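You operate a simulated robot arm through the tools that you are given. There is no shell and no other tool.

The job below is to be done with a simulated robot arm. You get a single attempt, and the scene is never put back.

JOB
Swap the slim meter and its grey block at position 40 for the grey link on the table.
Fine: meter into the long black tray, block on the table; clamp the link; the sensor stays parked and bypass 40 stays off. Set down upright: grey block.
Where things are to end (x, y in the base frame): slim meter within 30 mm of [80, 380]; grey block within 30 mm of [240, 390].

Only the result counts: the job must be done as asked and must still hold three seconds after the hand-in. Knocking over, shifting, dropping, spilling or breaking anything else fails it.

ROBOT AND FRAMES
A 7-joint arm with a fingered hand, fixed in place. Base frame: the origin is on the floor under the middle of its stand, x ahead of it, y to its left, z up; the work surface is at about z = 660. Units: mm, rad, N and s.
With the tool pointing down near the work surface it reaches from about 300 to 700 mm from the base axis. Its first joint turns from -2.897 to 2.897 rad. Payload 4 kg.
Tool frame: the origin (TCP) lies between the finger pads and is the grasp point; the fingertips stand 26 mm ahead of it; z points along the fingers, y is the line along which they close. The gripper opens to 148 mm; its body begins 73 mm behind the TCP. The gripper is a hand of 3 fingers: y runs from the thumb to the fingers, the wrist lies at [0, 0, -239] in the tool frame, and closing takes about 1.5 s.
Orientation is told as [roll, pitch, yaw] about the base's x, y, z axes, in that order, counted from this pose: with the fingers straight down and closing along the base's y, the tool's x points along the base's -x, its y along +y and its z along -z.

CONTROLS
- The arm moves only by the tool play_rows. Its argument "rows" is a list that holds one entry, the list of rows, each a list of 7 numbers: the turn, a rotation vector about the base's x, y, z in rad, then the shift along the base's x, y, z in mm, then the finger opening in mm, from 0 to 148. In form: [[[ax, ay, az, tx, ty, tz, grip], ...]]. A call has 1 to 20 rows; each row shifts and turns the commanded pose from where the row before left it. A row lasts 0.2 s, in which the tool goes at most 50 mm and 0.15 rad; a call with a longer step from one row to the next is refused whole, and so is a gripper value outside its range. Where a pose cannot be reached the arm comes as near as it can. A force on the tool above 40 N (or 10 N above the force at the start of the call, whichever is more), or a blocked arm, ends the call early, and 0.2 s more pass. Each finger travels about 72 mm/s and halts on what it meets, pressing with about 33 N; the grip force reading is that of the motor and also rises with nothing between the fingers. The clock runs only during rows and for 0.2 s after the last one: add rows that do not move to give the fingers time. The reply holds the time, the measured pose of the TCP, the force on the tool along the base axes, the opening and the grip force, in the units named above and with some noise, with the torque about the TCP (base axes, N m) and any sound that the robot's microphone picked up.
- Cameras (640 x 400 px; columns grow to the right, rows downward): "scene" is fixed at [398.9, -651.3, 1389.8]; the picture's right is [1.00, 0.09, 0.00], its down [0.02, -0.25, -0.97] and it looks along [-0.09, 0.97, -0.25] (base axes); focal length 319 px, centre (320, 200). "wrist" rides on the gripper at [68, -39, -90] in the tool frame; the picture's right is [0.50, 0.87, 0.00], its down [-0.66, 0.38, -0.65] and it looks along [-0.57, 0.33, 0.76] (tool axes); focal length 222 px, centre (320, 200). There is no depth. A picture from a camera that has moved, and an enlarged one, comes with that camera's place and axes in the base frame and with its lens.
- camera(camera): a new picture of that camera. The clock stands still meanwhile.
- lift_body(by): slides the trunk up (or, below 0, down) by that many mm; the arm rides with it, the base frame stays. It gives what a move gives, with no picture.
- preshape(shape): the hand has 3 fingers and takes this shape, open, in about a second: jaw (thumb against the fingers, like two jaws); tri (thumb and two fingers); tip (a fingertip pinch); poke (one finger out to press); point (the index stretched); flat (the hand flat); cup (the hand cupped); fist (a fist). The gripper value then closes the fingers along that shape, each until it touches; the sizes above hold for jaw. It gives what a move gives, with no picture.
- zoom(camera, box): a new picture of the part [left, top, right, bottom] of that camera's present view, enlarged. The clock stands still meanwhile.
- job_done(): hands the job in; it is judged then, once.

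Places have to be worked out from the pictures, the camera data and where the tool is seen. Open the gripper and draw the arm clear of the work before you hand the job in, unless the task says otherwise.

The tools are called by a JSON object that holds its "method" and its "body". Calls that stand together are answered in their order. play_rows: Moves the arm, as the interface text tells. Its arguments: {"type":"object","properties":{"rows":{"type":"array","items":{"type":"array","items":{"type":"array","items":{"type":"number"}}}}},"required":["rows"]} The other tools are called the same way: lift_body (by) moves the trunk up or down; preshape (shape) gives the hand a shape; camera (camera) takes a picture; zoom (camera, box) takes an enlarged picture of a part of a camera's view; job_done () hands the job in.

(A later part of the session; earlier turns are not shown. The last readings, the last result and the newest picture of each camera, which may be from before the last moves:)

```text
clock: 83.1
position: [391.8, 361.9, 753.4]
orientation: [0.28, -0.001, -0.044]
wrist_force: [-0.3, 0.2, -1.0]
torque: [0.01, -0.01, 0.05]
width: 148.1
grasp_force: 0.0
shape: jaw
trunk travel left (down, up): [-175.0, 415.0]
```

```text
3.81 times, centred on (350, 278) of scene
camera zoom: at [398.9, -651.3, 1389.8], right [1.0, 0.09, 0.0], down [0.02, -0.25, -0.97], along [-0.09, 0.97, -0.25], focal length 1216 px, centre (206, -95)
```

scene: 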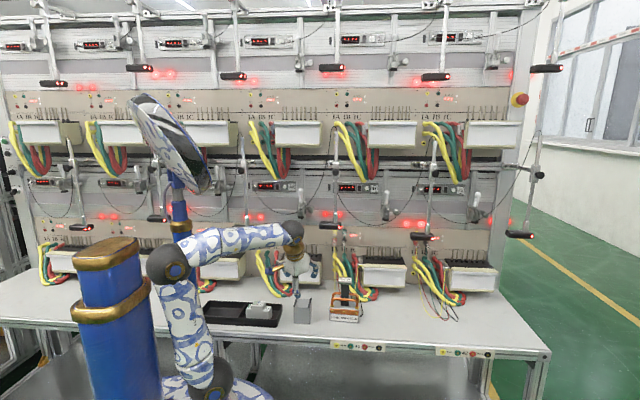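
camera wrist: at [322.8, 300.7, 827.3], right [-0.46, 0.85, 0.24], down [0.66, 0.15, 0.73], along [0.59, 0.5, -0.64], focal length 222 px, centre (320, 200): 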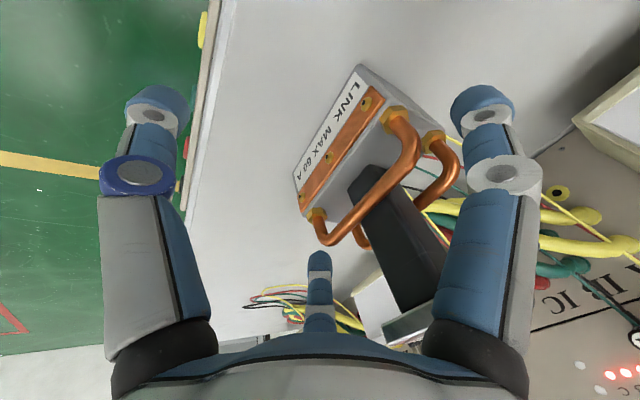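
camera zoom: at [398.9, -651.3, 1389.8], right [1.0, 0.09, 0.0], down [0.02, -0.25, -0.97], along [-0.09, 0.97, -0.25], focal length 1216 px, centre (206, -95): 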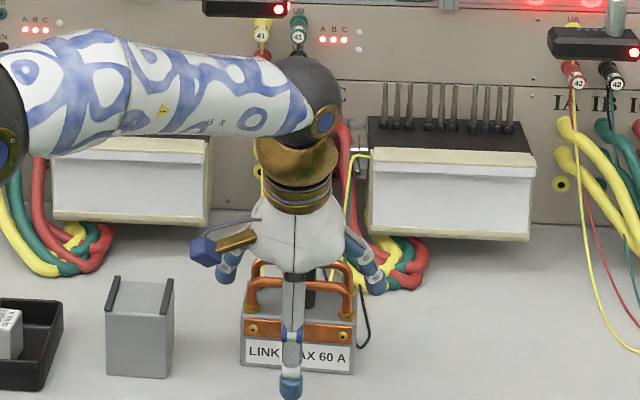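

Fingers straddle both ends, everything is free of contact. I continue the last 38 mm in smaller steps, watching the force.

{"method": "play_rows", "body": {"rows": [[[0, 0, 0, 0.1, 2.2, -7.7, 148], [0, 0, 0, 0.1, 2.2, -7.7, 148], [0, 0, 0, 0.1, 2.2, -7.7, 148], [0, 0, 0, 0.1, 1.6, -5.5, 148], [0, 0, 0, 0, 0, 0, 148]]]}}

{"method": "camera", "body": {"camera": "wrist"}}

{"method": "zoom", "body": {"camera": "scene", "box": [305, 235, 395, 335]}}

```text
clock: 84.3
position: [391.9, 369.7, 723.5]
orientation: [0.28, 0.002, -0.044]
wrist_force: [-0.9, 1.2, 0.1]
torque: [0.0, -0.01, 0.02]
width: 148.0
grasp_force: 0.0
shape: jaw
trunk travel left (down, up): [-175.0, 415.0]
```

```text
taken
camera wrist: at [323.0, 309.0, 798.8], right [-0.46, 0.85, 0.24], down [0.66, 0.15, 0.73], along [0.59, 0.5, -0.64], focal length 222 px, centre (320, 200)
```

wrist: 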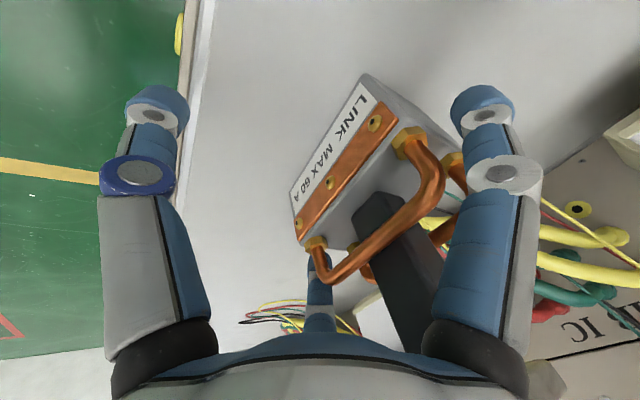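

```text
4.00 times, centred on (350, 285) of scene
camera zoom: at [398.9, -651.3, 1389.8], right [1.0, 0.09, 0.0], down [0.02, -0.25, -0.97], along [-0.09, 0.97, -0.25], focal length 1277 px, centre (200, -140)
```

zoom: 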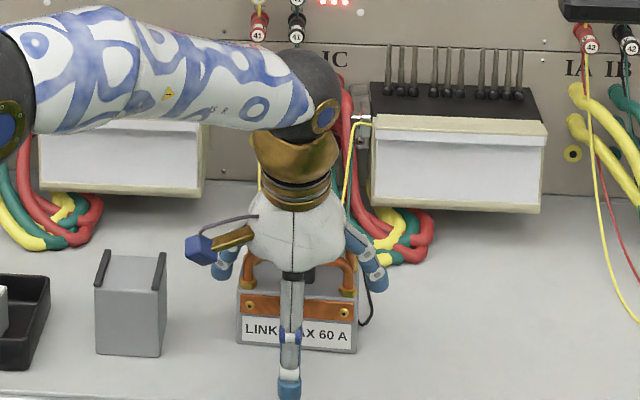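

At z = 723.5 without contact. I zoom to see the gaps at both link ends.

{"method": "zoom", "body": {"camera": "wrist", "box": [270, 60, 530, 340]}}

{"method": "zoom", "body": {"camera": "scene", "box": [325, 270, 375, 335]}}

```text
1.43 times, centred on (400, 200) of wrist
camera zoom: at [323.0, 309.0, 798.8], right [-0.46, 0.85, 0.24], down [0.66, 0.15, 0.73], along [0.59, 0.5, -0.64], focal length 317 px, centre (206, 200)
```

zoom: 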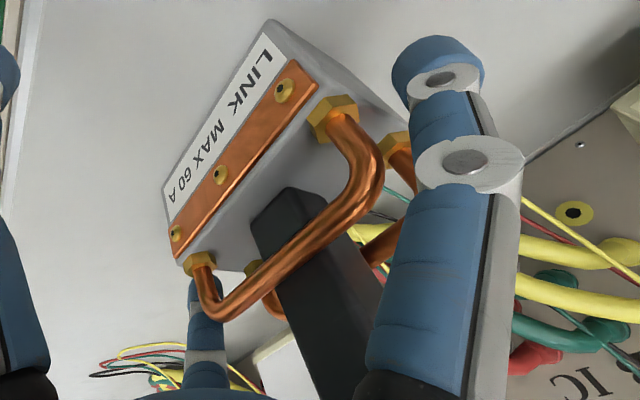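

```text
6.15 times, centred on (350, 302) of scene
camera zoom: at [398.9, -651.3, 1389.8], right [1.0, 0.09, 0.0], down [0.02, -0.25, -0.97], along [-0.09, 0.97, -0.25], focal length 1965 px, centre (135, -431)
```

zoom: 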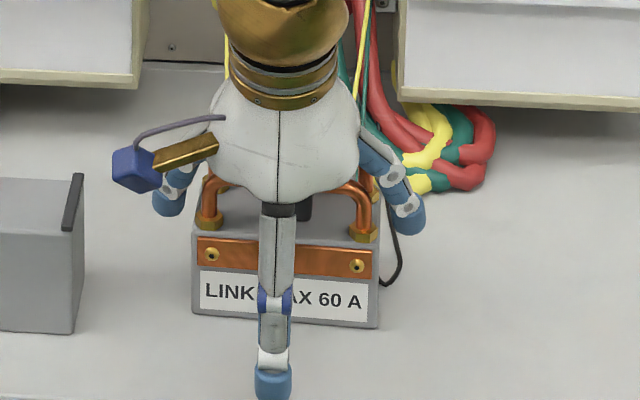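

Both fingertips are outside the ends by a similar gap and at z ≈ 709. I go down the last 9 mm so they overlap the body's end faces by about 15 mm.

{"method": "play_rows", "body": {"rows": [[[0, 0, 0, 0, 0.9, -3, 148], [0, 0, 0, 0, 0.9, -3, 148], [0, 0, 0, 0, 0.7, -2.5, 148], [0, 0, 0, 0, 0, 0, 148]]]}}

{"method": "camera", "body": {"camera": "scene"}}

{"method": "zoom", "body": {"camera": "scene", "box": [325, 275, 375, 340]}}

```text
clock: 85.3
position: [392.6, 372.5, 715.2]
orientation: [0.279, 0.0, -0.044]
wrist_force: [0.2, -1.0, 4.2]
torque: [0.11, -0.02, 0.03]
width: 148.0
grasp_force: 0.1
shape: jaw
trunk travel left (down, up): [-175.0, 415.0]
```

```text
taken
```

scene: 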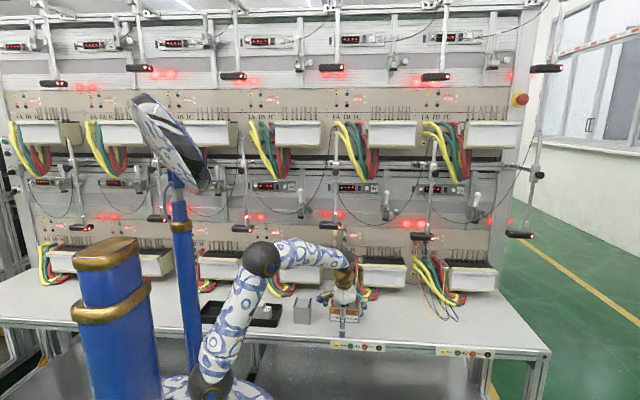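

```text
6.15 times, centred on (350, 308) of scene
camera zoom: at [398.9, -651.3, 1389.8], right [1.0, 0.09, 0.0], down [0.02, -0.25, -0.97], along [-0.09, 0.97, -0.25], focal length 1965 px, centre (135, -462)
```

zoom: 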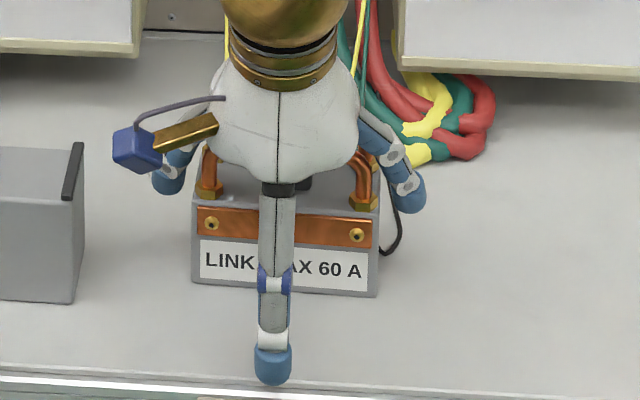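

A light contact appears (≈4 N up, from behind the TCP – probably palm near the cap). I back off 2.5 mm in −y to see if it clears.

{"method": "play_rows", "body": {"rows": [[[0, 0, 0, 0, -1.2, 0, 148], [0, 0, 0, 0, -1.3, 0, 148], [0, 0, 0, 0, 0, 0, 148]]]}}

{"method": "zoom", "body": {"camera": "wrist", "box": [270, 60, 530, 340]}}

```text
clock: 86.1
position: [391.4, 370.2, 714.6]
orientation: [0.28, -0.001, -0.043]
wrist_force: [1.3, 0.4, 3.8]
torque: [0.01, -0.02, 0.0]
width: 147.7
grasp_force: 0.0
shape: jaw
trunk travel left (down, up): [-175.0, 415.0]
```

```text
1.43 times, centred on (400, 200) of wrist
camera zoom: at [322.7, 308.4, 790.5], right [-0.46, 0.85, 0.24], down [0.66, 0.15, 0.73], along [0.59, 0.5, -0.64], focal length 317 px, centre (206, 200)
```

zoom: 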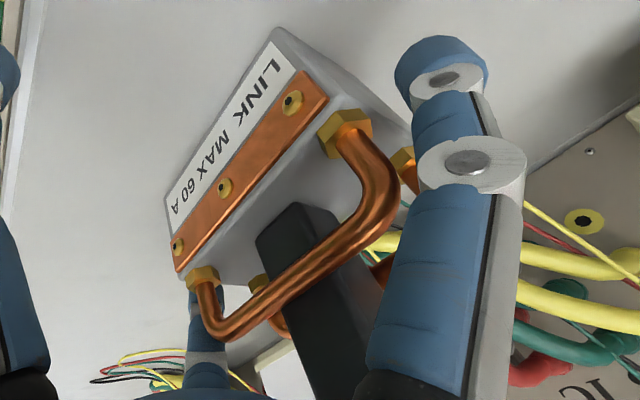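

I raise by 1.5 mm to see which contact it is.

{"method": "play_rows", "body": {"rows": [[[0, 0, 0, 0, 0, 1.5, 148], [0, 0, 0, 0, 0, 0, 148]]]}}

{"method": "play_rows", "body": {"rows": [[[0, 0, 0, 0, 0, 0, 148]]]}}

```text
clock: 86.7
position: [391.7, 368.5, 715.6]
orientation: [0.278, 0.0, -0.043]
wrist_force: [0.8, 1.9, 0.3]
torque: [-0.01, -0.02, 0.02]
width: 147.7
grasp_force: 0.2
shape: jaw
trunk travel left (down, up): [-175.0, 415.0]
```

```text
clock: 87.1
position: [392.7, 369.4, 716.3]
orientation: [0.282, -0.002, -0.044]
wrist_force: [-0.6, 1.2, 1.4]
torque: [-0.03, -0.01, -0.02]
width: 147.7
grasp_force: 0.1
shape: jaw
trunk travel left (down, up): [-175.0, 415.0]
```

Clear again at z ≈ 716. Now I close gently onto both ends.

{"method": "play_rows", "body": {"rows": [[[0, 0, 0, 0, 0, 0, 142], [0, 0, 0, 0, 0, 0, 136], [0, 0, 0, 0, 0, 0, 130], [0, 0, 0, 0, 0, 0, 124], [0, 0, 0, 0, 0, 0, 118], [0, 0, 0, 0, 0, 0, 110], [0, 0, 0, 0, 0, 0, 110]]]}}

{"method": "zoom", "body": {"camera": "wrist", "box": [270, 60, 530, 340]}}

{"method": "zoom", "body": {"camera": "scene", "box": [325, 275, 375, 340]}}

```text
clock: 88.7
position: [392.5, 369.4, 717.3]
orientation: [0.28, -0.002, -0.045]
wrist_force: [-0.2, 1.0, 0.3]
torque: [-0.06, -0.02, 0.02]
width: 114.5
grasp_force: 0.0
shape: jaw
trunk travel left (down, up): [-175.0, 415.0]
```

```text
1.43 times, centred on (400, 200) of wrist
camera zoom: at [322.8, 308.4, 791.8], right [-0.46, 0.85, 0.24], down [0.66, 0.15, 0.73], along [0.59, 0.5, -0.64], focal length 317 px, centre (206, 200)
```

zoom: 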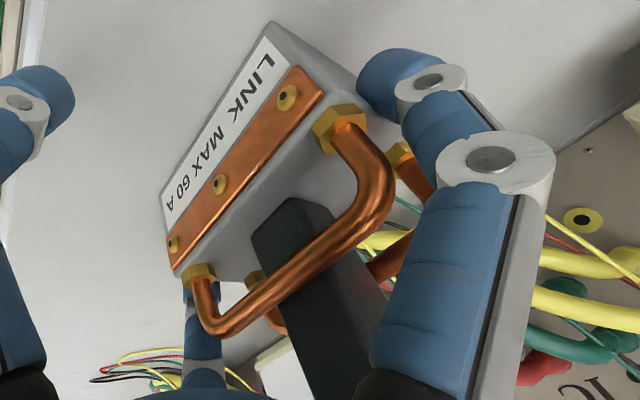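

```text
6.15 times, centred on (350, 308) of scene
camera zoom: at [398.9, -651.3, 1389.8], right [1.0, 0.09, 0.0], down [0.02, -0.25, -0.97], along [-0.09, 0.97, -0.25], focal length 1965 px, centre (135, -462)
```

zoom: 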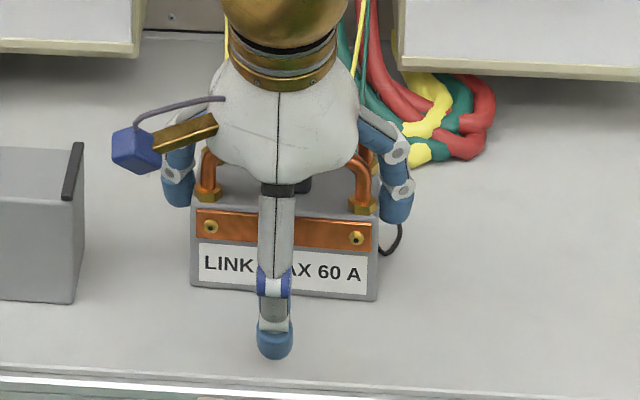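

Both fingers have reached the link ends; the link has not moved noticeably. I continue closing so that the thumb comes in too.

{"method": "play_rows", "body": {"rows": [[[0, 0, 0, 0, 0, 0, 95], [0, 0, 0, 0, 0, 0, 80], [0, 0, 0, 0, 0, 0, 65], [0, 0, 0, 0, 0, 0, 50], [0, 0, 0, 0, 0, 0, 50]]]}}

{"method": "zoom", "body": {"camera": "wrist", "box": [200, 60, 530, 340]}}

{"method": "zoom", "body": {"camera": "scene", "box": [325, 275, 375, 340]}}

```text
clock: 89.9
position: [391.7, 369.6, 717.6]
orientation: [0.279, -0.002, -0.044]
wrist_force: [0.7, 2.0, 6.2]
torque: [0.75, -0.05, 0.0]
width: 84.0
grasp_force: 0.0
shape: jaw
trunk travel left (down, up): [-175.0, 415.0]
```

```text
1.43 times, centred on (365, 200) of wrist
camera zoom: at [322.7, 308.5, 792.4], right [-0.46, 0.85, 0.24], down [0.66, 0.15, 0.73], along [0.59, 0.5, -0.64], focal length 317 px, centre (256, 200)
```

zoom: 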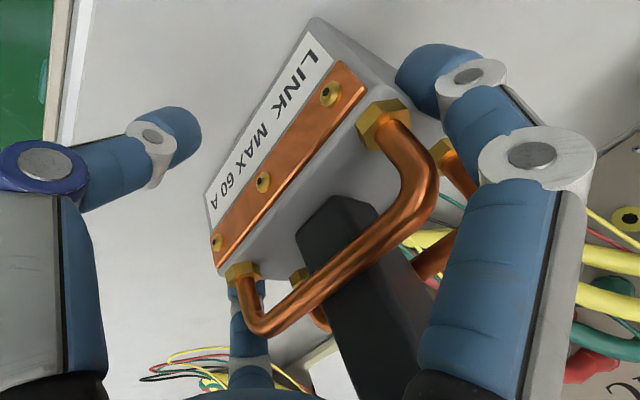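

```text
6.15 times, centred on (350, 308) of scene
camera zoom: at [398.9, -651.3, 1389.8], right [1.0, 0.09, 0.0], down [0.02, -0.25, -0.97], along [-0.09, 0.97, -0.25], focal length 1965 px, centre (135, -462)
```

zoom: 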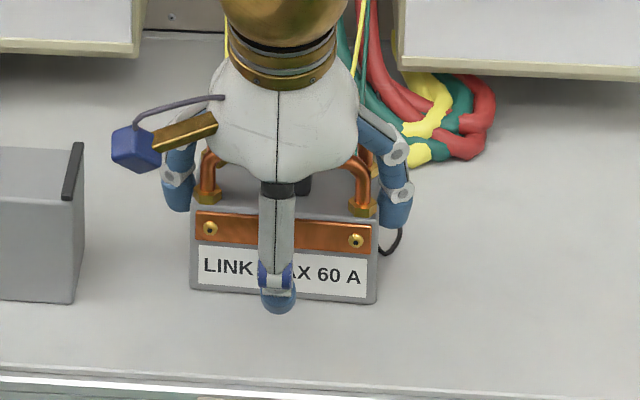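

The fingers press the ends (torque 0.75 N m as the load builds), and the thumb is half-way in. I continue closing fully.

{"method": "play_rows", "body": {"rows": [[[0, 0, 0, 0, 0, 0, 35], [0, 0, 0, 0, 0, 0, 20], [0, 0, 0, 0, 0, 0, 10], [0, 0, 0, 0, 0, 0, 0], [0, 0, 0, 0, 0, 0, 0], [0, 0, 0, 0, 0, 0, 0]]]}}

{"method": "zoom", "body": {"camera": "wrist", "box": [200, 60, 530, 340]}}

{"method": "zoom", "body": {"camera": "scene", "box": [325, 275, 375, 340]}}

```text
clock: 91.3
position: [392.7, 370.1, 716.2]
orientation: [0.28, -0.003, -0.042]
wrist_force: [0.1, -0.6, -0.5]
torque: [0.04, 0.0, -0.02]
width: 52.5
grasp_force: 29.8
shape: jaw
trunk travel left (down, up): [-175.0, 415.0]
```

```text
1.43 times, centred on (365, 200) of wrist
camera zoom: at [322.8, 308.5, 791.8], right [-0.46, 0.85, 0.24], down [0.66, 0.15, 0.73], along [0.59, 0.5, -0.64], focal length 317 px, centre (256, 200)
```

zoom: 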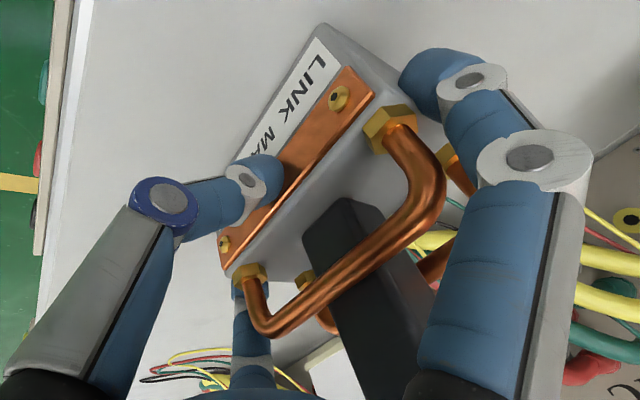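

```text
6.15 times, centred on (350, 308) of scene
camera zoom: at [398.9, -651.3, 1389.8], right [1.0, 0.09, 0.0], down [0.02, -0.25, -0.97], along [-0.09, 0.97, -0.25], focal length 1965 px, centre (135, -462)
```

zoom: 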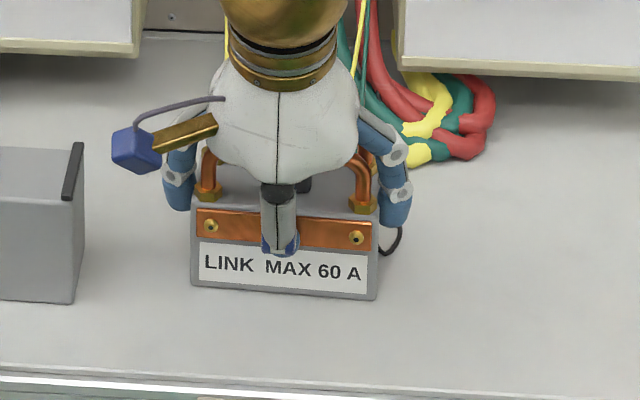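

All three fingers now hold the link (30 N), arm load balanced. I lift a few millimetres and check.

{"method": "play_rows", "body": {"rows": [[[0, 0, 0, 0, 0, 1, 0], [0, 0, 0, 0, 0, 2, 0], [0, 0, 0, 0, 0, 3, 0], [0, 0, 0, 0, 0, 4, 0], [0, 0, 0, 0, 0, 0, 0], [0, 0, 0, 0, 0, 0, 0]]]}}

{"method": "zoom", "body": {"camera": "wrist", "box": [200, 60, 530, 340]}}

{"method": "zoom", "body": {"camera": "scene", "box": [325, 275, 375, 340]}}

```text
clock: 92.7
position: [392.9, 368.9, 727.0]
orientation: [0.279, 0.0, -0.044]
wrist_force: [-0.2, -0.2, -3.3]
torque: [-0.17, 0.02, 0.0]
width: 52.2
grasp_force: 33.1
shape: jaw
trunk travel left (down, up): [-175.0, 415.0]
```

```text
1.43 times, centred on (365, 200) of wrist
camera zoom: at [323.1, 308.7, 801.6], right [-0.46, 0.85, 0.24], down [0.66, 0.15, 0.73], along [0.59, 0.5, -0.64], focal length 317 px, centre (256, 200)
```

zoom: 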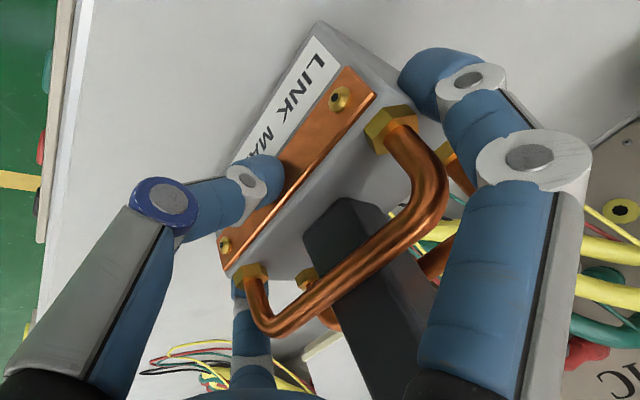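

```text
6.15 times, centred on (350, 308) of scene
camera zoom: at [398.9, -651.3, 1389.8], right [1.0, 0.09, 0.0], down [0.02, -0.25, -0.97], along [-0.09, 0.97, -0.25], focal length 1965 px, centre (135, -462)
```

zoom: 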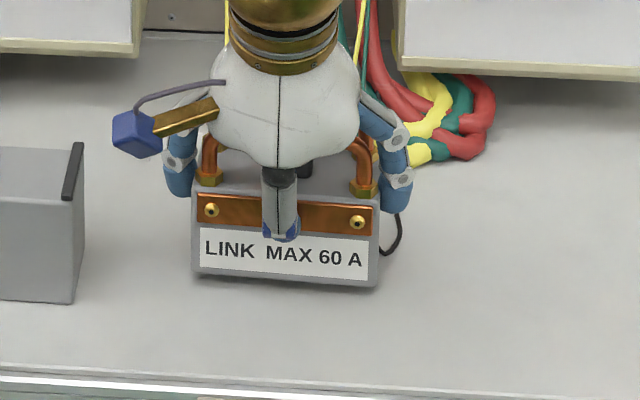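

The link is lifted level (≈3.3 N) and held firmly. I raise it well above the block and tray.

{"method": "play_rows", "body": {"rows": [[[0, 0, 0, 0, 0, 10, 0], [0, 0, 0, 0, 0, 15, 0], [0, 0, 0, 0, 0, 20, 0], [0, 0, 0, 0, 0, 20, 0], [0, 0, 0, 0, 0, 20, 0], [0, 0, 0, 0, 0, 20, 0], [0, 0, 0, 0, 0, 20, 0], [0, 0, 0, 0, 0, 20, 0], [0, 0, 0, 0, 0, 15, 0], [0, 0, 0.022, -4, 0, 5, 0], [0, 0, 0.022, -10, 5, 0, 0], [0, 0, 0, -15, 5, 0, 0], [0, 0, 0, -20, 5, 0, 0], [0, 0, 0, -20, 5, 0, 0], [0, 0, 0, -20, 5, 0, 0], [0, 0, 0, -20, 5, 0, 0], [0, 0, 0, -20, 5, 0, 0], [0, 0, 0, -20, 5, 0, 0], [0, 0, 0, 0, 0, 0, 0]]]}}

{"method": "camera", "body": {"camera": "scene"}}

{"method": "camera", "body": {"camera": "wrist"}}

```text
clock: 96.7
position: [242.6, 408.4, 892.3]
orientation: [0.278, -0.003, 0.0]
wrist_force: [0.8, 0.3, -4.3]
torque: [-0.15, 0.03, 0.01]
width: 52.4
grasp_force: 33.0
shape: jaw
trunk travel left (down, up): [-175.0, 415.0]
```

```text
taken
```

scene: 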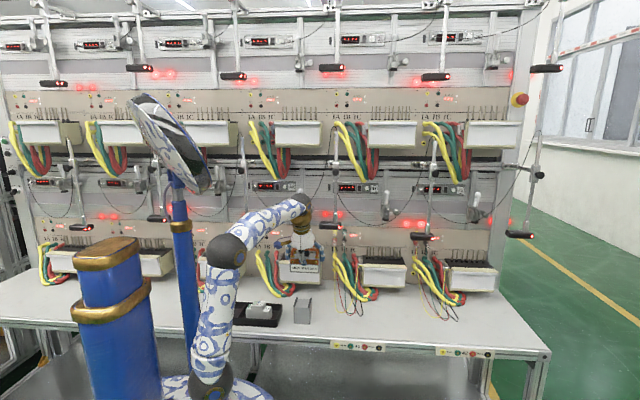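

```text
taken
camera wrist: at [176.1, 345.0, 966.5], right [-0.5, 0.83, 0.24], down [0.65, 0.18, 0.73], along [0.57, 0.52, -0.64], focal length 222 px, centre (320, 200)
```

wrist: 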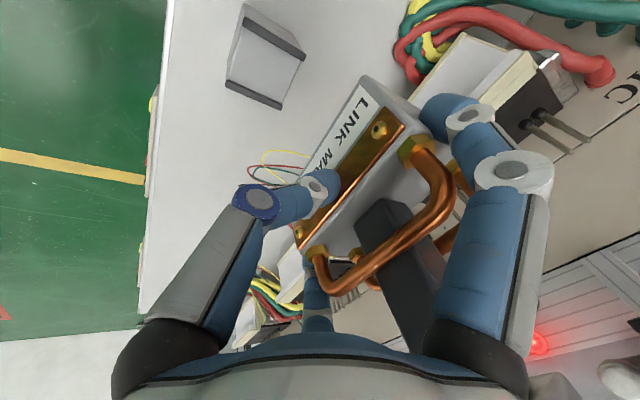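

The link hangs level at the hand. I move to the front of stand 40, centred at x ≈ 199, and take a look.

{"method": "play_rows", "body": {"rows": [[[0, 0, 0, -11, 10, -2, 0], [0, 0, 0, -11, 15, -2, 0], [0, 0, 0, -11, 15, -2, 0], [0, 0, 0, -10, 15, -2, 0], [0, 0, 0, 0, 10, -2, 0], [0, 0, 0, 0, 0, 0, 0]]]}}

{"method": "camera", "body": {"camera": "wrist"}}

{"method": "zoom", "body": {"camera": "scene", "box": [250, 185, 350, 285]}}

```text
clock: 98.1
position: [200.4, 474.6, 881.5]
orientation: [0.278, -0.002, -0.001]
wrist_force: [-0.8, -0.1, -4.1]
torque: [-0.16, -0.02, -0.01]
width: 52.3
grasp_force: 32.8
shape: jaw
trunk travel left (down, up): [-175.0, 415.0]
```

```text
taken
camera wrist: at [133.3, 410.5, 956.4], right [-0.5, 0.83, 0.24], down [0.65, 0.18, 0.73], along [0.57, 0.52, -0.64], focal length 222 px, centre (320, 200)
```

wrist: 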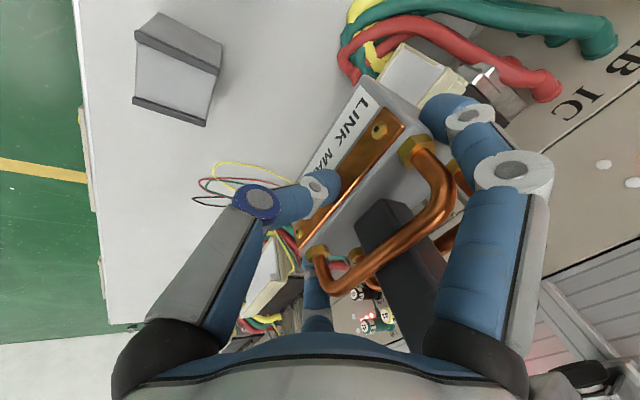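

```text
4.00 times, centred on (300, 235) of scene
camera zoom: at [398.9, -651.3, 1389.8], right [1.0, 0.09, 0.0], down [0.02, -0.25, -0.97], along [-0.09, 0.97, -0.25], focal length 1277 px, centre (400, 60)
```

zoom: 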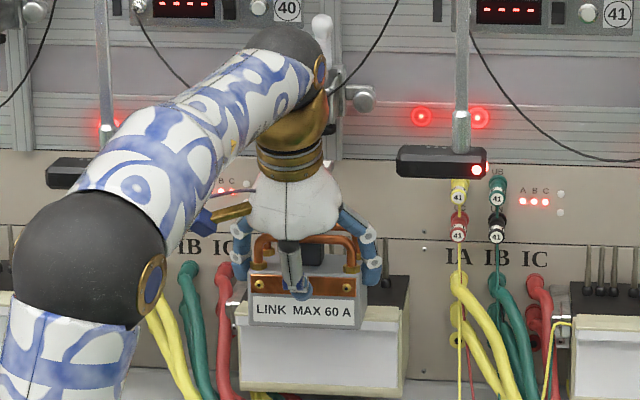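

The link is level and slightly right of centre (~1–2 mm). I lower to TCP z ≈ 864 (about 7 mm above the stand top) and advance half-way, then check clearance to the plunger foot.

{"method": "play_rows", "body": {"rows": [[[0, 0, 0, -0.5, 5, -6, 0], [0, 0, 0, -0.5, 5, -6, 0], [0, 0, 0, -0.4, 5, -5.5, 0], [0, 0, 0, 0, 12, 0, 0], [0, 0, 0, 0, 12, 0, 0], [0, 0, 0, 0, 12, 0, 0], [0, 0, 0, 0, 10, 0, 0], [0, 0, 0, 0, 0, 0, 0]]]}}

{"method": "camera", "body": {"camera": "wrist"}}

{"method": "zoom", "body": {"camera": "scene", "box": [260, 185, 340, 265]}}

```text
clock: 99.9
position: [198.2, 536.2, 864.6]
orientation: [0.277, 0.0, -0.002]
wrist_force: [-0.7, -0.2, -3.5]
torque: [-0.18, 0.03, 0.03]
width: 52.2
grasp_force: 33.3
shape: jaw
trunk travel left (down, up): [-175.0, 415.0]
```

```text
taken
camera wrist: at [132.1, 471.8, 939.4], right [-0.5, 0.83, 0.24], down [0.65, 0.18, 0.73], along [0.57, 0.52, -0.64], focal length 222 px, centre (320, 200)
```

wrist: 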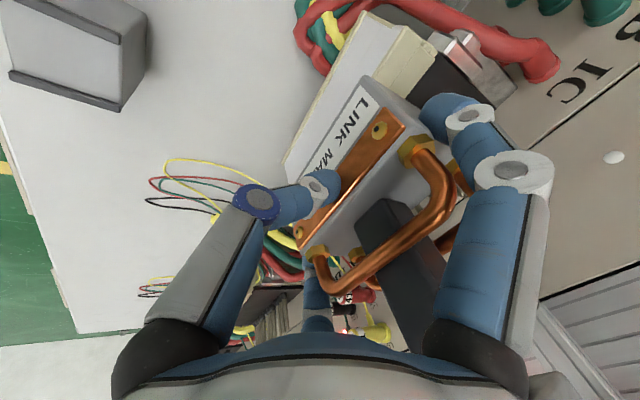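

```text
5.00 times, centred on (300, 225) of scene
camera zoom: at [398.9, -651.3, 1389.8], right [1.0, 0.09, 0.0], down [0.02, -0.25, -0.97], along [-0.09, 0.97, -0.25], focal length 1596 px, centre (420, 75)
```

zoom: 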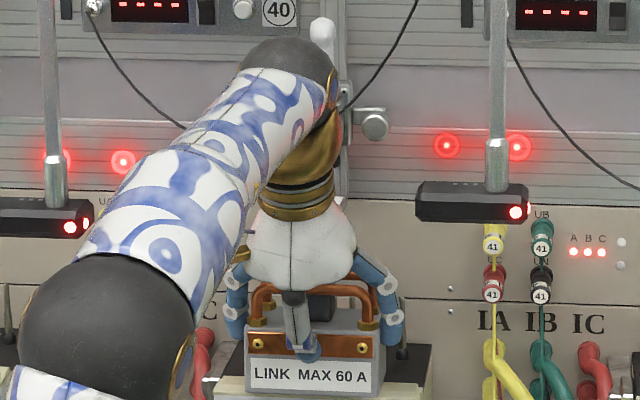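

No contact. I advance in short 5 mm rows, checking the force between calls.

{"method": "play_rows", "body": {"rows": [[[0, 0, 0, 0, 5, 0, 0], [0, 0, 0, 0, 5, 0, 0], [0, 0, 0, 0, 5, 0, 0], [0, 0, 0, 0, 0, 0, 0]]]}}

{"method": "play_rows", "body": {"rows": [[[0, 0, 0, 0.3, 5, 0, 0], [0, 0, 0, 0.3, 5, 0, 0], [0, 0, 0, 0.2, 5, 0, 0], [0, 0, 0, 0, 0, 0, 0]]]}}

{"method": "zoom", "body": {"camera": "scene", "box": [260, 185, 340, 265]}}

{"method": "camera", "body": {"camera": "wrist"}}

```text
clock: 100.9
position: [198.7, 549.5, 864.3]
orientation: [0.279, -0.001, -0.002]
wrist_force: [-0.3, 0.9, -4.0]
torque: [-0.15, 0.02, 0.01]
width: 52.3
grasp_force: 32.9
shape: jaw
trunk travel left (down, up): [-175.0, 415.0]
```

```text
clock: 101.9
position: [200.0, 566.1, 863.8]
orientation: [0.28, 0.002, 0.0]
wrist_force: [-0.9, 0.0, -2.5]
torque: [-0.22, -0.01, 0.02]
width: 52.1
grasp_force: 33.0
shape: jaw
trunk travel left (down, up): [-175.0, 415.0]
```

```text
5.00 times, centred on (300, 225) of scene
camera zoom: at [398.9, -651.3, 1389.8], right [1.0, 0.09, 0.0], down [0.02, -0.25, -0.97], along [-0.09, 0.97, -0.25], focal length 1596 px, centre (420, 75)
```

zoom: 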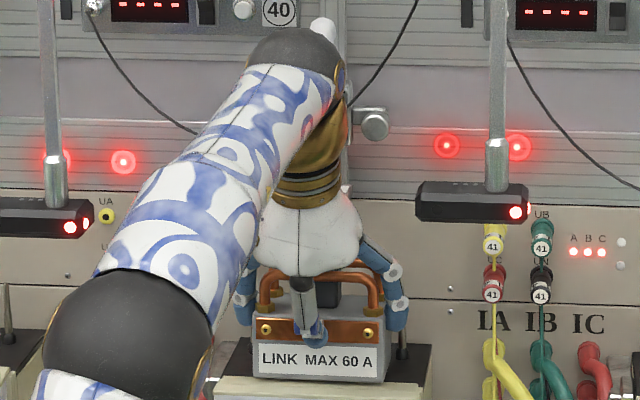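

```text
taken
camera wrist: at [133.1, 501.6, 939.1], right [-0.5, 0.83, 0.24], down [0.65, 0.18, 0.73], along [0.57, 0.52, -0.64], focal length 222 px, centre (320, 200)
```

wrist: 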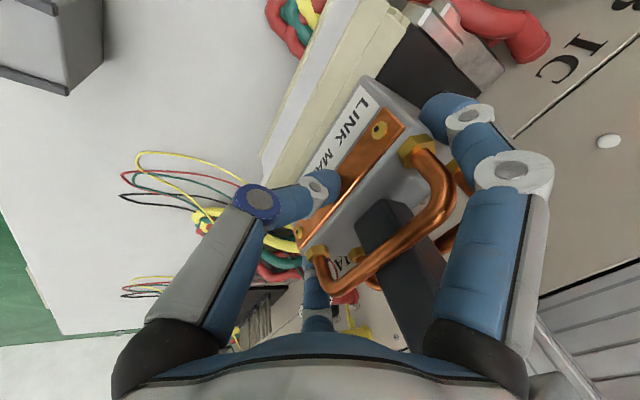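

Still free (only the link's weight). The back edge now reaches the pin row; I continue in 4 mm rows to y ≈ 587.

{"method": "play_rows", "body": {"rows": [[[0, 0, 0, 0, 4, 0, 0], [0, 0, 0, 0, 4, 0, 0], [0, 0, 0, 0, 0, 0, 0]]]}}

{"method": "play_rows", "body": {"rows": [[[0, 0, 0, 0, 4, 0, 0], [0, 0, 0, 0, 4, 0, 0], [0, 0, 0, 0, 0, 0, 0]]]}}

{"method": "play_rows", "body": {"rows": [[[0, 0, 0, 0, 3, 0, 0], [0, 0, 0, 0, 2, 0, 0], [0, 0, 0, 0, 0, 0, 0]]]}}

{"method": "zoom", "body": {"camera": "scene", "box": [260, 185, 340, 265]}}

{"method": "camera", "body": {"camera": "wrist"}}

```text
clock: 102.7
position: [199.6, 572.9, 864.1]
orientation: [0.278, -0.001, -0.001]
wrist_force: [-0.8, 0.5, -3.9]
torque: [-0.17, -0.01, -0.04]
width: 52.6
grasp_force: 33.0
shape: jaw
trunk travel left (down, up): [-175.0, 415.0]
```

```text
clock: 103.5
position: [200.7, 581.0, 863.3]
orientation: [0.278, -0.001, 0.001]
wrist_force: [0.0, 0.5, -4.0]
torque: [-0.15, 0.04, -0.02]
width: 52.3
grasp_force: 33.2
shape: jaw
trunk travel left (down, up): [-175.0, 415.0]
```

```text
clock: 104.3
position: [200.1, 587.1, 863.0]
orientation: [0.277, -0.002, -0.002]
wrist_force: [0.4, 0.0, -4.2]
torque: [-0.19, 0.01, -0.02]
width: 52.4
grasp_force: 33.2
shape: jaw
trunk travel left (down, up): [-175.0, 415.0]
```

```text
5.00 times, centred on (300, 225) of scene
camera zoom: at [398.9, -651.3, 1389.8], right [1.0, 0.09, 0.0], down [0.02, -0.25, -0.97], along [-0.09, 0.97, -0.25], focal length 1596 px, centre (420, 75)
```

zoom: 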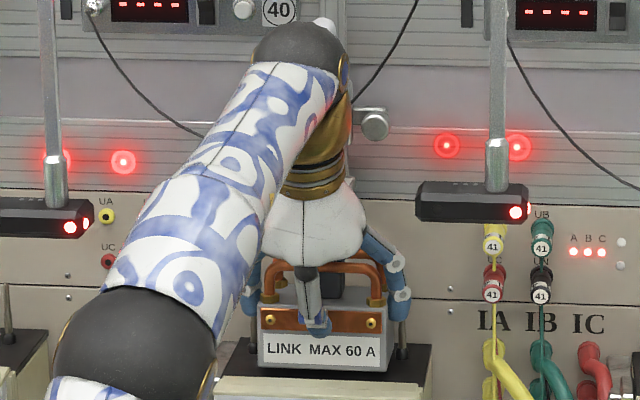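

```text
taken
camera wrist: at [133.2, 522.5, 939.2], right [-0.5, 0.83, 0.24], down [0.65, 0.18, 0.73], along [0.57, 0.52, -0.64], focal length 222 px, centre (320, 200)
```

wrist: 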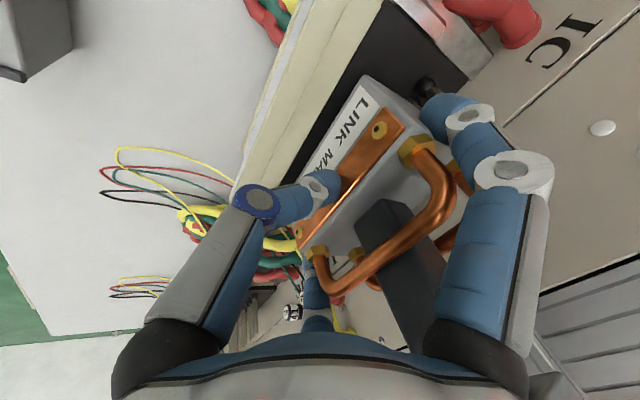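

The link slid in freely over the pins; its centre is now about (200, 632). I lower it in 1–2 mm steps onto the stand.

{"method": "play_rows", "body": {"rows": [[[0, 0, 0, 0, 0, -2, 0], [0, 0, 0, 0, 0, -1.5, 0], [0, 0, 0, 0, 0, 0, 0]]]}}

{"method": "play_rows", "body": {"rows": [[[0, 0, 0, 0, 0, -1, 0], [0, 0, 0, 0, 0, -1, 0], [0, 0, 0, 0, 0, 0, 0]]]}}

{"method": "play_rows", "body": {"rows": [[[0, 0, 0, 0, 0, -1, 0], [0, 0, 0, 0, 0, 0, 0]]]}}

```text
clock: 105.1
position: [199.5, 586.3, 860.1]
orientation: [0.277, -0.003, 0.0]
wrist_force: [-0.4, -0.1, -4.2]
torque: [-0.18, -0.02, 0.0]
width: 52.3
grasp_force: 33.0
shape: jaw
trunk travel left (down, up): [-175.0, 415.0]
```

```text
clock: 105.9
position: [199.5, 585.4, 858.7]
orientation: [0.279, -0.003, 0.0]
wrist_force: [0.9, -0.5, -2.2]
torque: [-0.08, 0.04, 0.0]
width: 52.1
grasp_force: 33.2
shape: jaw
trunk travel left (down, up): [-175.0, 415.0]
```

```text
clock: 106.5
position: [199.4, 585.7, 857.6]
orientation: [0.278, -0.001, 0.001]
wrist_force: [0.9, -1.3, -0.7]
torque: [0.04, 0.04, 0.01]
width: 52.2
grasp_force: 33.0
shape: jaw
trunk travel left (down, up): [-175.0, 415.0]
```

Contact begins (−4 → −0.7 N). One more millimetre or two to seat it.

{"method": "play_rows", "body": {"rows": [[[0, 0, 0, 0, 0, -1, 0], [0, 0, 0, 0, 0, 0, 0]]]}}

{"method": "zoom", "body": {"camera": "scene", "box": [265, 205, 335, 265]}}

{"method": "zoom", "body": {"camera": "wrist", "box": [230, 40, 530, 340]}}

```text
clock: 107.1
position: [200.0, 585.8, 857.1]
orientation: [0.279, -0.001, 0.001]
wrist_force: [-0.2, -3.2, 2.3]
torque: [0.13, 0.02, 0.03]
width: 52.0
grasp_force: 33.0
shape: jaw
trunk travel left (down, up): [-175.0, 415.0]
```

```text
6.67 times, centred on (300, 235) of scene
camera zoom: at [398.9, -651.3, 1389.8], right [1.0, 0.09, 0.0], down [0.02, -0.25, -0.97], along [-0.09, 0.97, -0.25], focal length 2128 px, centre (453, -33)
```

zoom: 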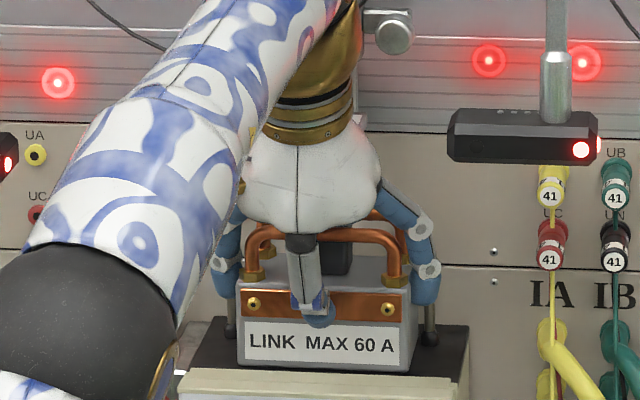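

```text
1.33 times, centred on (380, 190) of wrist
camera zoom: at [132.9, 522.2, 932.1], right [-0.5, 0.83, 0.24], down [0.65, 0.18, 0.73], along [0.57, 0.52, -0.64], focal length 296 px, centre (240, 213)
```

zoom: 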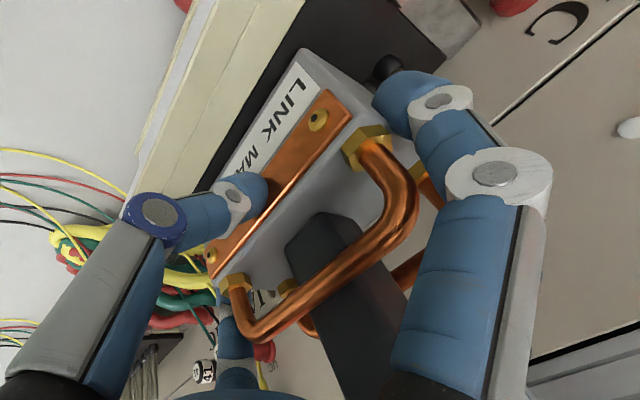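

The link sits on the stand (net upward load now). I open the fingers slowly and fully.

{"method": "play_rows", "body": {"rows": [[[0, 0, 0, 0, 0, 0, 60], [0, 0, 0, 0, 0, 0, 80], [0, 0, 0, 0, 0, 0, 100], [0, 0, 0, 0, 0, 0, 120], [0, 0, 0, 0, 0, 0, 134], [0, 0, 0, 0, 0, 0, 142], [0, 0, 0, 0, 0, 0, 148], [0, 0, 0, 0, 0, 0, 148], [0, 0, 0, 0, 0, 0, 148]]]}}

{"method": "zoom", "body": {"camera": "scene", "box": [265, 205, 335, 265]}}

{"method": "zoom", "body": {"camera": "wrist", "box": [230, 40, 530, 340]}}

```text
clock: 109.1
position: [200.5, 587.1, 857.1]
orientation: [0.28, -0.001, 0.0]
wrist_force: [0.4, 0.6, 0.7]
torque: [0.03, 0.02, -0.02]
width: 148.0
grasp_force: 0.1
shape: jaw
trunk travel left (down, up): [-175.0, 415.0]
```

```text
6.67 times, centred on (300, 235) of scene
camera zoom: at [398.9, -651.3, 1389.8], right [1.0, 0.09, 0.0], down [0.02, -0.25, -0.97], along [-0.09, 0.97, -0.25], focal length 2128 px, centre (453, -33)
```

zoom: 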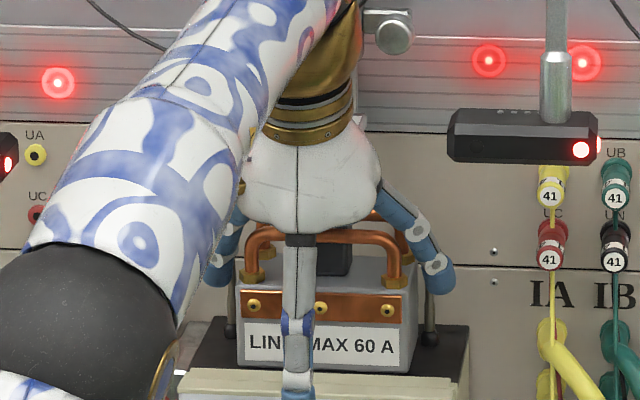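

```text
1.33 times, centred on (380, 190) of wrist
camera zoom: at [132.8, 522.6, 931.8], right [-0.5, 0.83, 0.24], down [0.65, 0.18, 0.73], along [0.57, 0.52, -0.64], focal length 296 px, centre (240, 213)
```

zoom: 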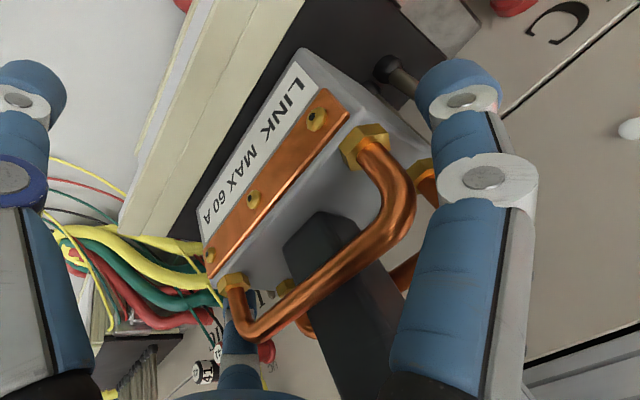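

Released; the link stands by itself with gaps on both sides. I back straight out towards −y.

{"method": "play_rows", "body": {"rows": [[[0, 0, 0, 0, -4, 0.5, 148], [0, 0, 0, 0, -8, 0.5, 148], [0, 0, 0, 0, -12, 1, 148], [0, 0, 0, 0, -15, 1, 148], [0, 0, 0, 0, -20, 2, 148], [0, 0, 0, 0, -20, 5, 148], [0, 0, 0, 0, -20, 10, 148], [0, 0, 0, 0, -20, 10, 140], [0, 0, 0, 0, -20, 10, 120], [0, 0, 0, 0, 0, 0, 100]]]}}

{"method": "zoom", "body": {"camera": "scene", "box": [260, 170, 345, 265]}}

{"method": "camera", "body": {"camera": "wrist"}}

```text
clock: 111.3
position: [199.9, 447.0, 897.2]
orientation: [0.28, -0.001, 0.0]
wrist_force: [0.3, 1.2, 0.0]
torque: [0.0, -0.01, 0.0]
width: 100.5
grasp_force: 0.1
shape: jaw
trunk travel left (down, up): [-175.0, 415.0]
```

```text
4.21 times, centred on (302, 218) of scene
camera zoom: at [398.9, -651.3, 1389.8], right [1.0, 0.09, 0.0], down [0.02, -0.25, -0.97], along [-0.09, 0.97, -0.25], focal length 1344 px, centre (394, 126)
```

zoom: 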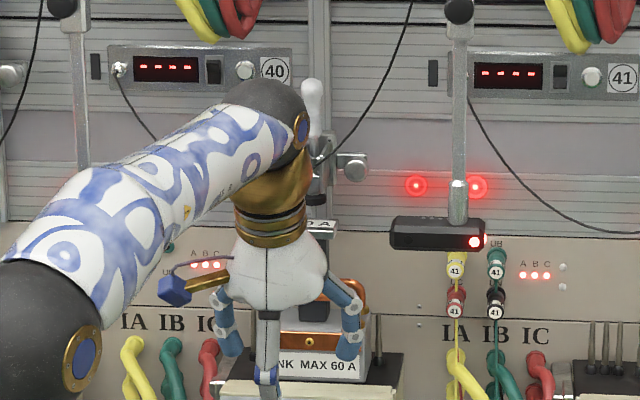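

```text
taken
camera wrist: at [132.7, 382.6, 972.3], right [-0.5, 0.83, 0.24], down [0.65, 0.18, 0.73], along [0.57, 0.52, -0.64], focal length 222 px, centre (320, 200)
```

wrist: 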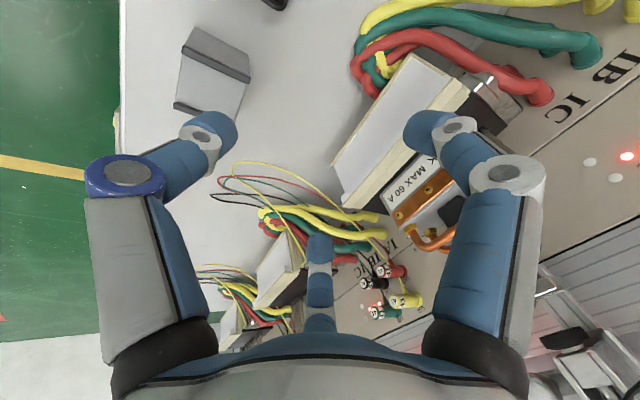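

The link is in place under the clamp. Now the clamp: I raise the trunk by 150 mm (back to the earlier working height) to reach the upright handle.

{"method": "lift_body", "body": {"by": 150}}

{"method": "play_rows", "body": {"rows": [[[0.07147, 0.09491, -0.07147, 0, -1, 0, 60], [0.07147, 0.09491, -0.07147, 0, -1, 0, 60], [0.07147, 0.09491, -0.07147, 0, -1, 0, 60], [0.07147, 0.09491, -0.07147, 0, -1, 0, 60], [0.07147, 0.09491, -0.07147, 0, -1, 0, 60], [0.07147, 0.09491, -0.07147, 0, -1, 0, 60], [0.07147, 0.09491, -0.07147, 0, -1, 0, 60], [0.07147, 0.09491, -0.07147, 0, -1, 0, 60], [0.07147, 0.09491, -0.07147, 0, -1, 0, 60], [0.07147, 0.09491, -0.07147, 0, -1, 0, 60], [0.07147, 0.09491, -0.07147, 0, -1, 0, 60], [0.07147, 0.09491, -0.07147, 0, -1, 0, 60], [0.07147, 0.09491, -0.07147, 0, -1, 0, 60], [0.07147, 0.09491, -0.07147, 0, -1, 0, 60], [0, 0, 0, 0, 0, 0, 60]]]}}

{"method": "camera", "body": {"camera": "wrist"}}

{"method": "camera", "body": {"camera": "scene"}}

```text
clock: 113.1
position: [199.0, 446.7, 1046.6]
orientation: [0.28, -0.001, 0.0]
wrist_force: [1.1, 0.4, 0.0]
torque: [0.03, -0.01, -0.02]
width: 100.6
grasp_force: 0.1
shape: jaw
trunk travel left (down, up): [-325.0, 265.0]
```

```text
clock: 116.3
position: [199.2, 431.5, 1046.9]
orientation: [-0.586, 1.571, -2.154]
wrist_force: [1.0, 0.4, 0.4]
torque: [0.0, -0.01, -0.03]
width: 60.2
grasp_force: 0.0
shape: jaw
trunk travel left (down, up): [-325.0, 265.0]
```

```text
taken
camera wrist: at [161.2, 340.6, 1113.3], right [0.87, 0.0, 0.5], down [0.38, -0.65, -0.66], along [0.33, 0.76, -0.57], focal length 222 px, centre (320, 200)
```

wrist: 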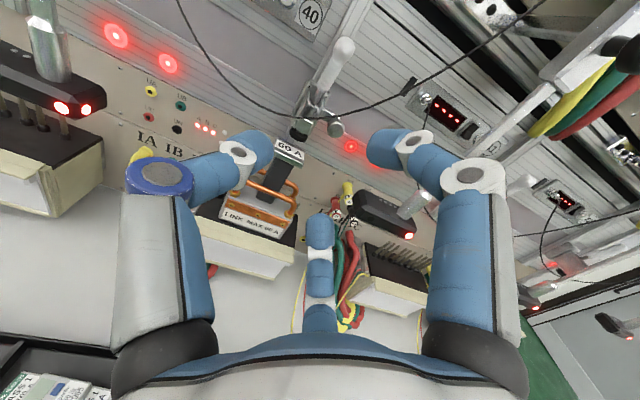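

```text
taken
```

scene: 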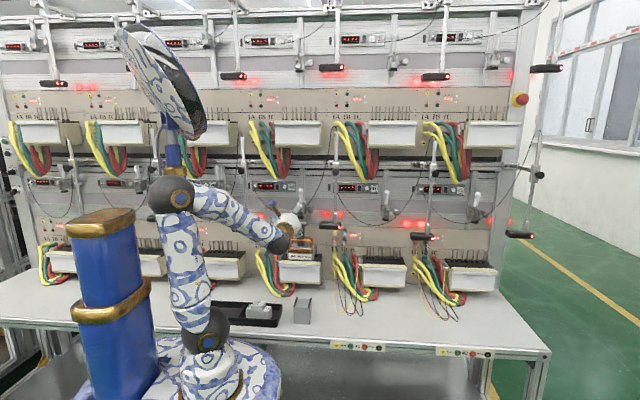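

I look closely at the clamp above the link: whether the foot is over the cap and where the knob is now.

{"method": "zoom", "body": {"camera": "wrist", "box": [220, 20, 380, 260]}}

{"method": "zoom", "body": {"camera": "wrist", "box": [260, 110, 340, 190]}}

{"method": "zoom", "body": {"camera": "scene", "box": [270, 175, 330, 265]}}

```text
1.67 times, centred on (300, 140) of wrist
camera zoom: at [161.2, 340.6, 1113.3], right [0.87, 0.0, 0.5], down [0.38, -0.65, -0.66], along [0.33, 0.76, -0.57], focal length 370 px, centre (353, 300)
```

zoom: 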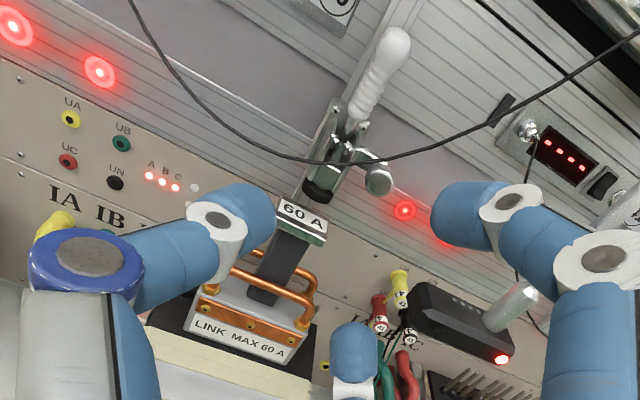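

```text
5.00 times, centred on (300, 150) of wrist
camera zoom: at [161.2, 340.6, 1113.3], right [0.87, 0.0, 0.5], down [0.38, -0.65, -0.66], along [0.33, 0.76, -0.57], focal length 1111 px, centre (420, 450)
```

zoom: 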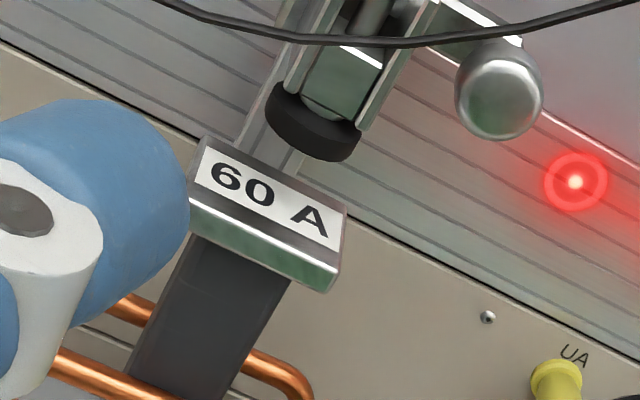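

```text
4.44 times, centred on (300, 220) of scene
camera zoom: at [398.9, -651.3, 1389.8], right [1.0, 0.09, 0.0], down [0.02, -0.25, -0.97], along [-0.09, 0.97, -0.25], focal length 1419 px, centre (409, 111)
```

zoom: 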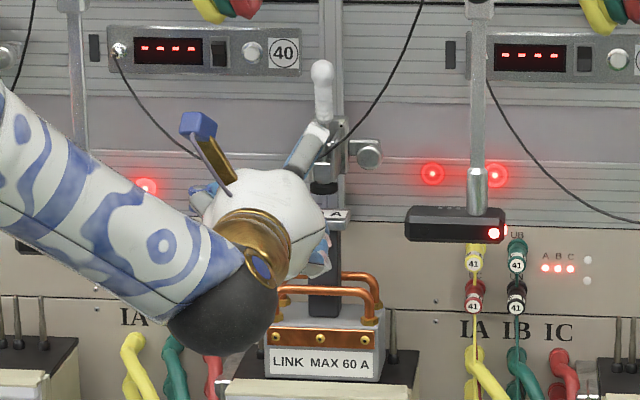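

The foot is right above the cap (cap x 178–224, y 612–645, top ≈ 960; foot bottom ≈ 980), and the knob is at about (201, 632, 1100). I go in front of the knob with a medium opening.

{"method": "play_rows", "body": {"rows": [[[0, 0, 0, 0.5, 20, 10, 60], [0, 0, 0, 0.5, 25, 10, 60], [0, 0, 0, 0.3, 25, 10, 60], [0, 0, 0, 0, 25, 10, 60], [0, 0, 0, 0, 25, 8, 60], [0, 0, 0, 0, 0, 0, 60]]]}}

{"method": "camera", "body": {"camera": "wrist"}}

{"method": "zoom", "body": {"camera": "scene", "box": [260, 160, 340, 230]}}

```text
clock: 117.7
position: [200.7, 553.2, 1094.0]
orientation: [-0.066, 1.569, -1.634]
wrist_force: [0.1, -0.6, -0.4]
torque: [0.01, 0.01, 0.01]
width: 60.2
grasp_force: 0.0
shape: jaw
trunk travel left (down, up): [-325.0, 265.0]
```

```text
taken
camera wrist: at [163.2, 461.3, 1161.1], right [0.87, 0.0, 0.5], down [0.38, -0.65, -0.65], along [0.32, 0.76, -0.57], focal length 222 px, centre (320, 200)
```

wrist: 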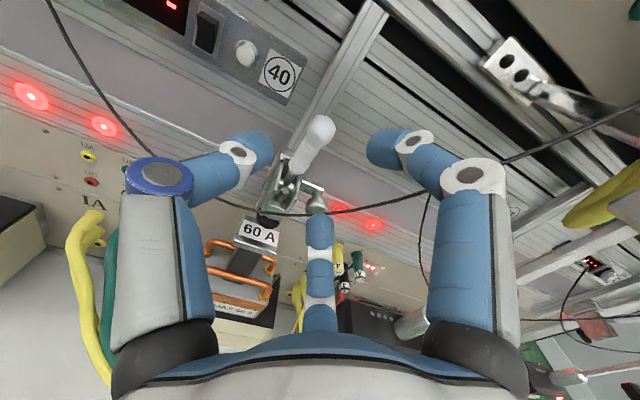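

```text
5.71 times, centred on (300, 195) of scene
camera zoom: at [398.9, -651.3, 1389.8], right [1.0, 0.09, 0.0], down [0.02, -0.25, -0.97], along [-0.09, 0.97, -0.25], focal length 1824 px, centre (434, 229)
```

zoom: 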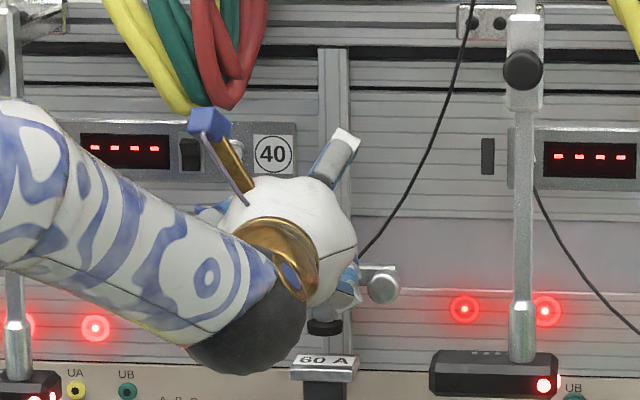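

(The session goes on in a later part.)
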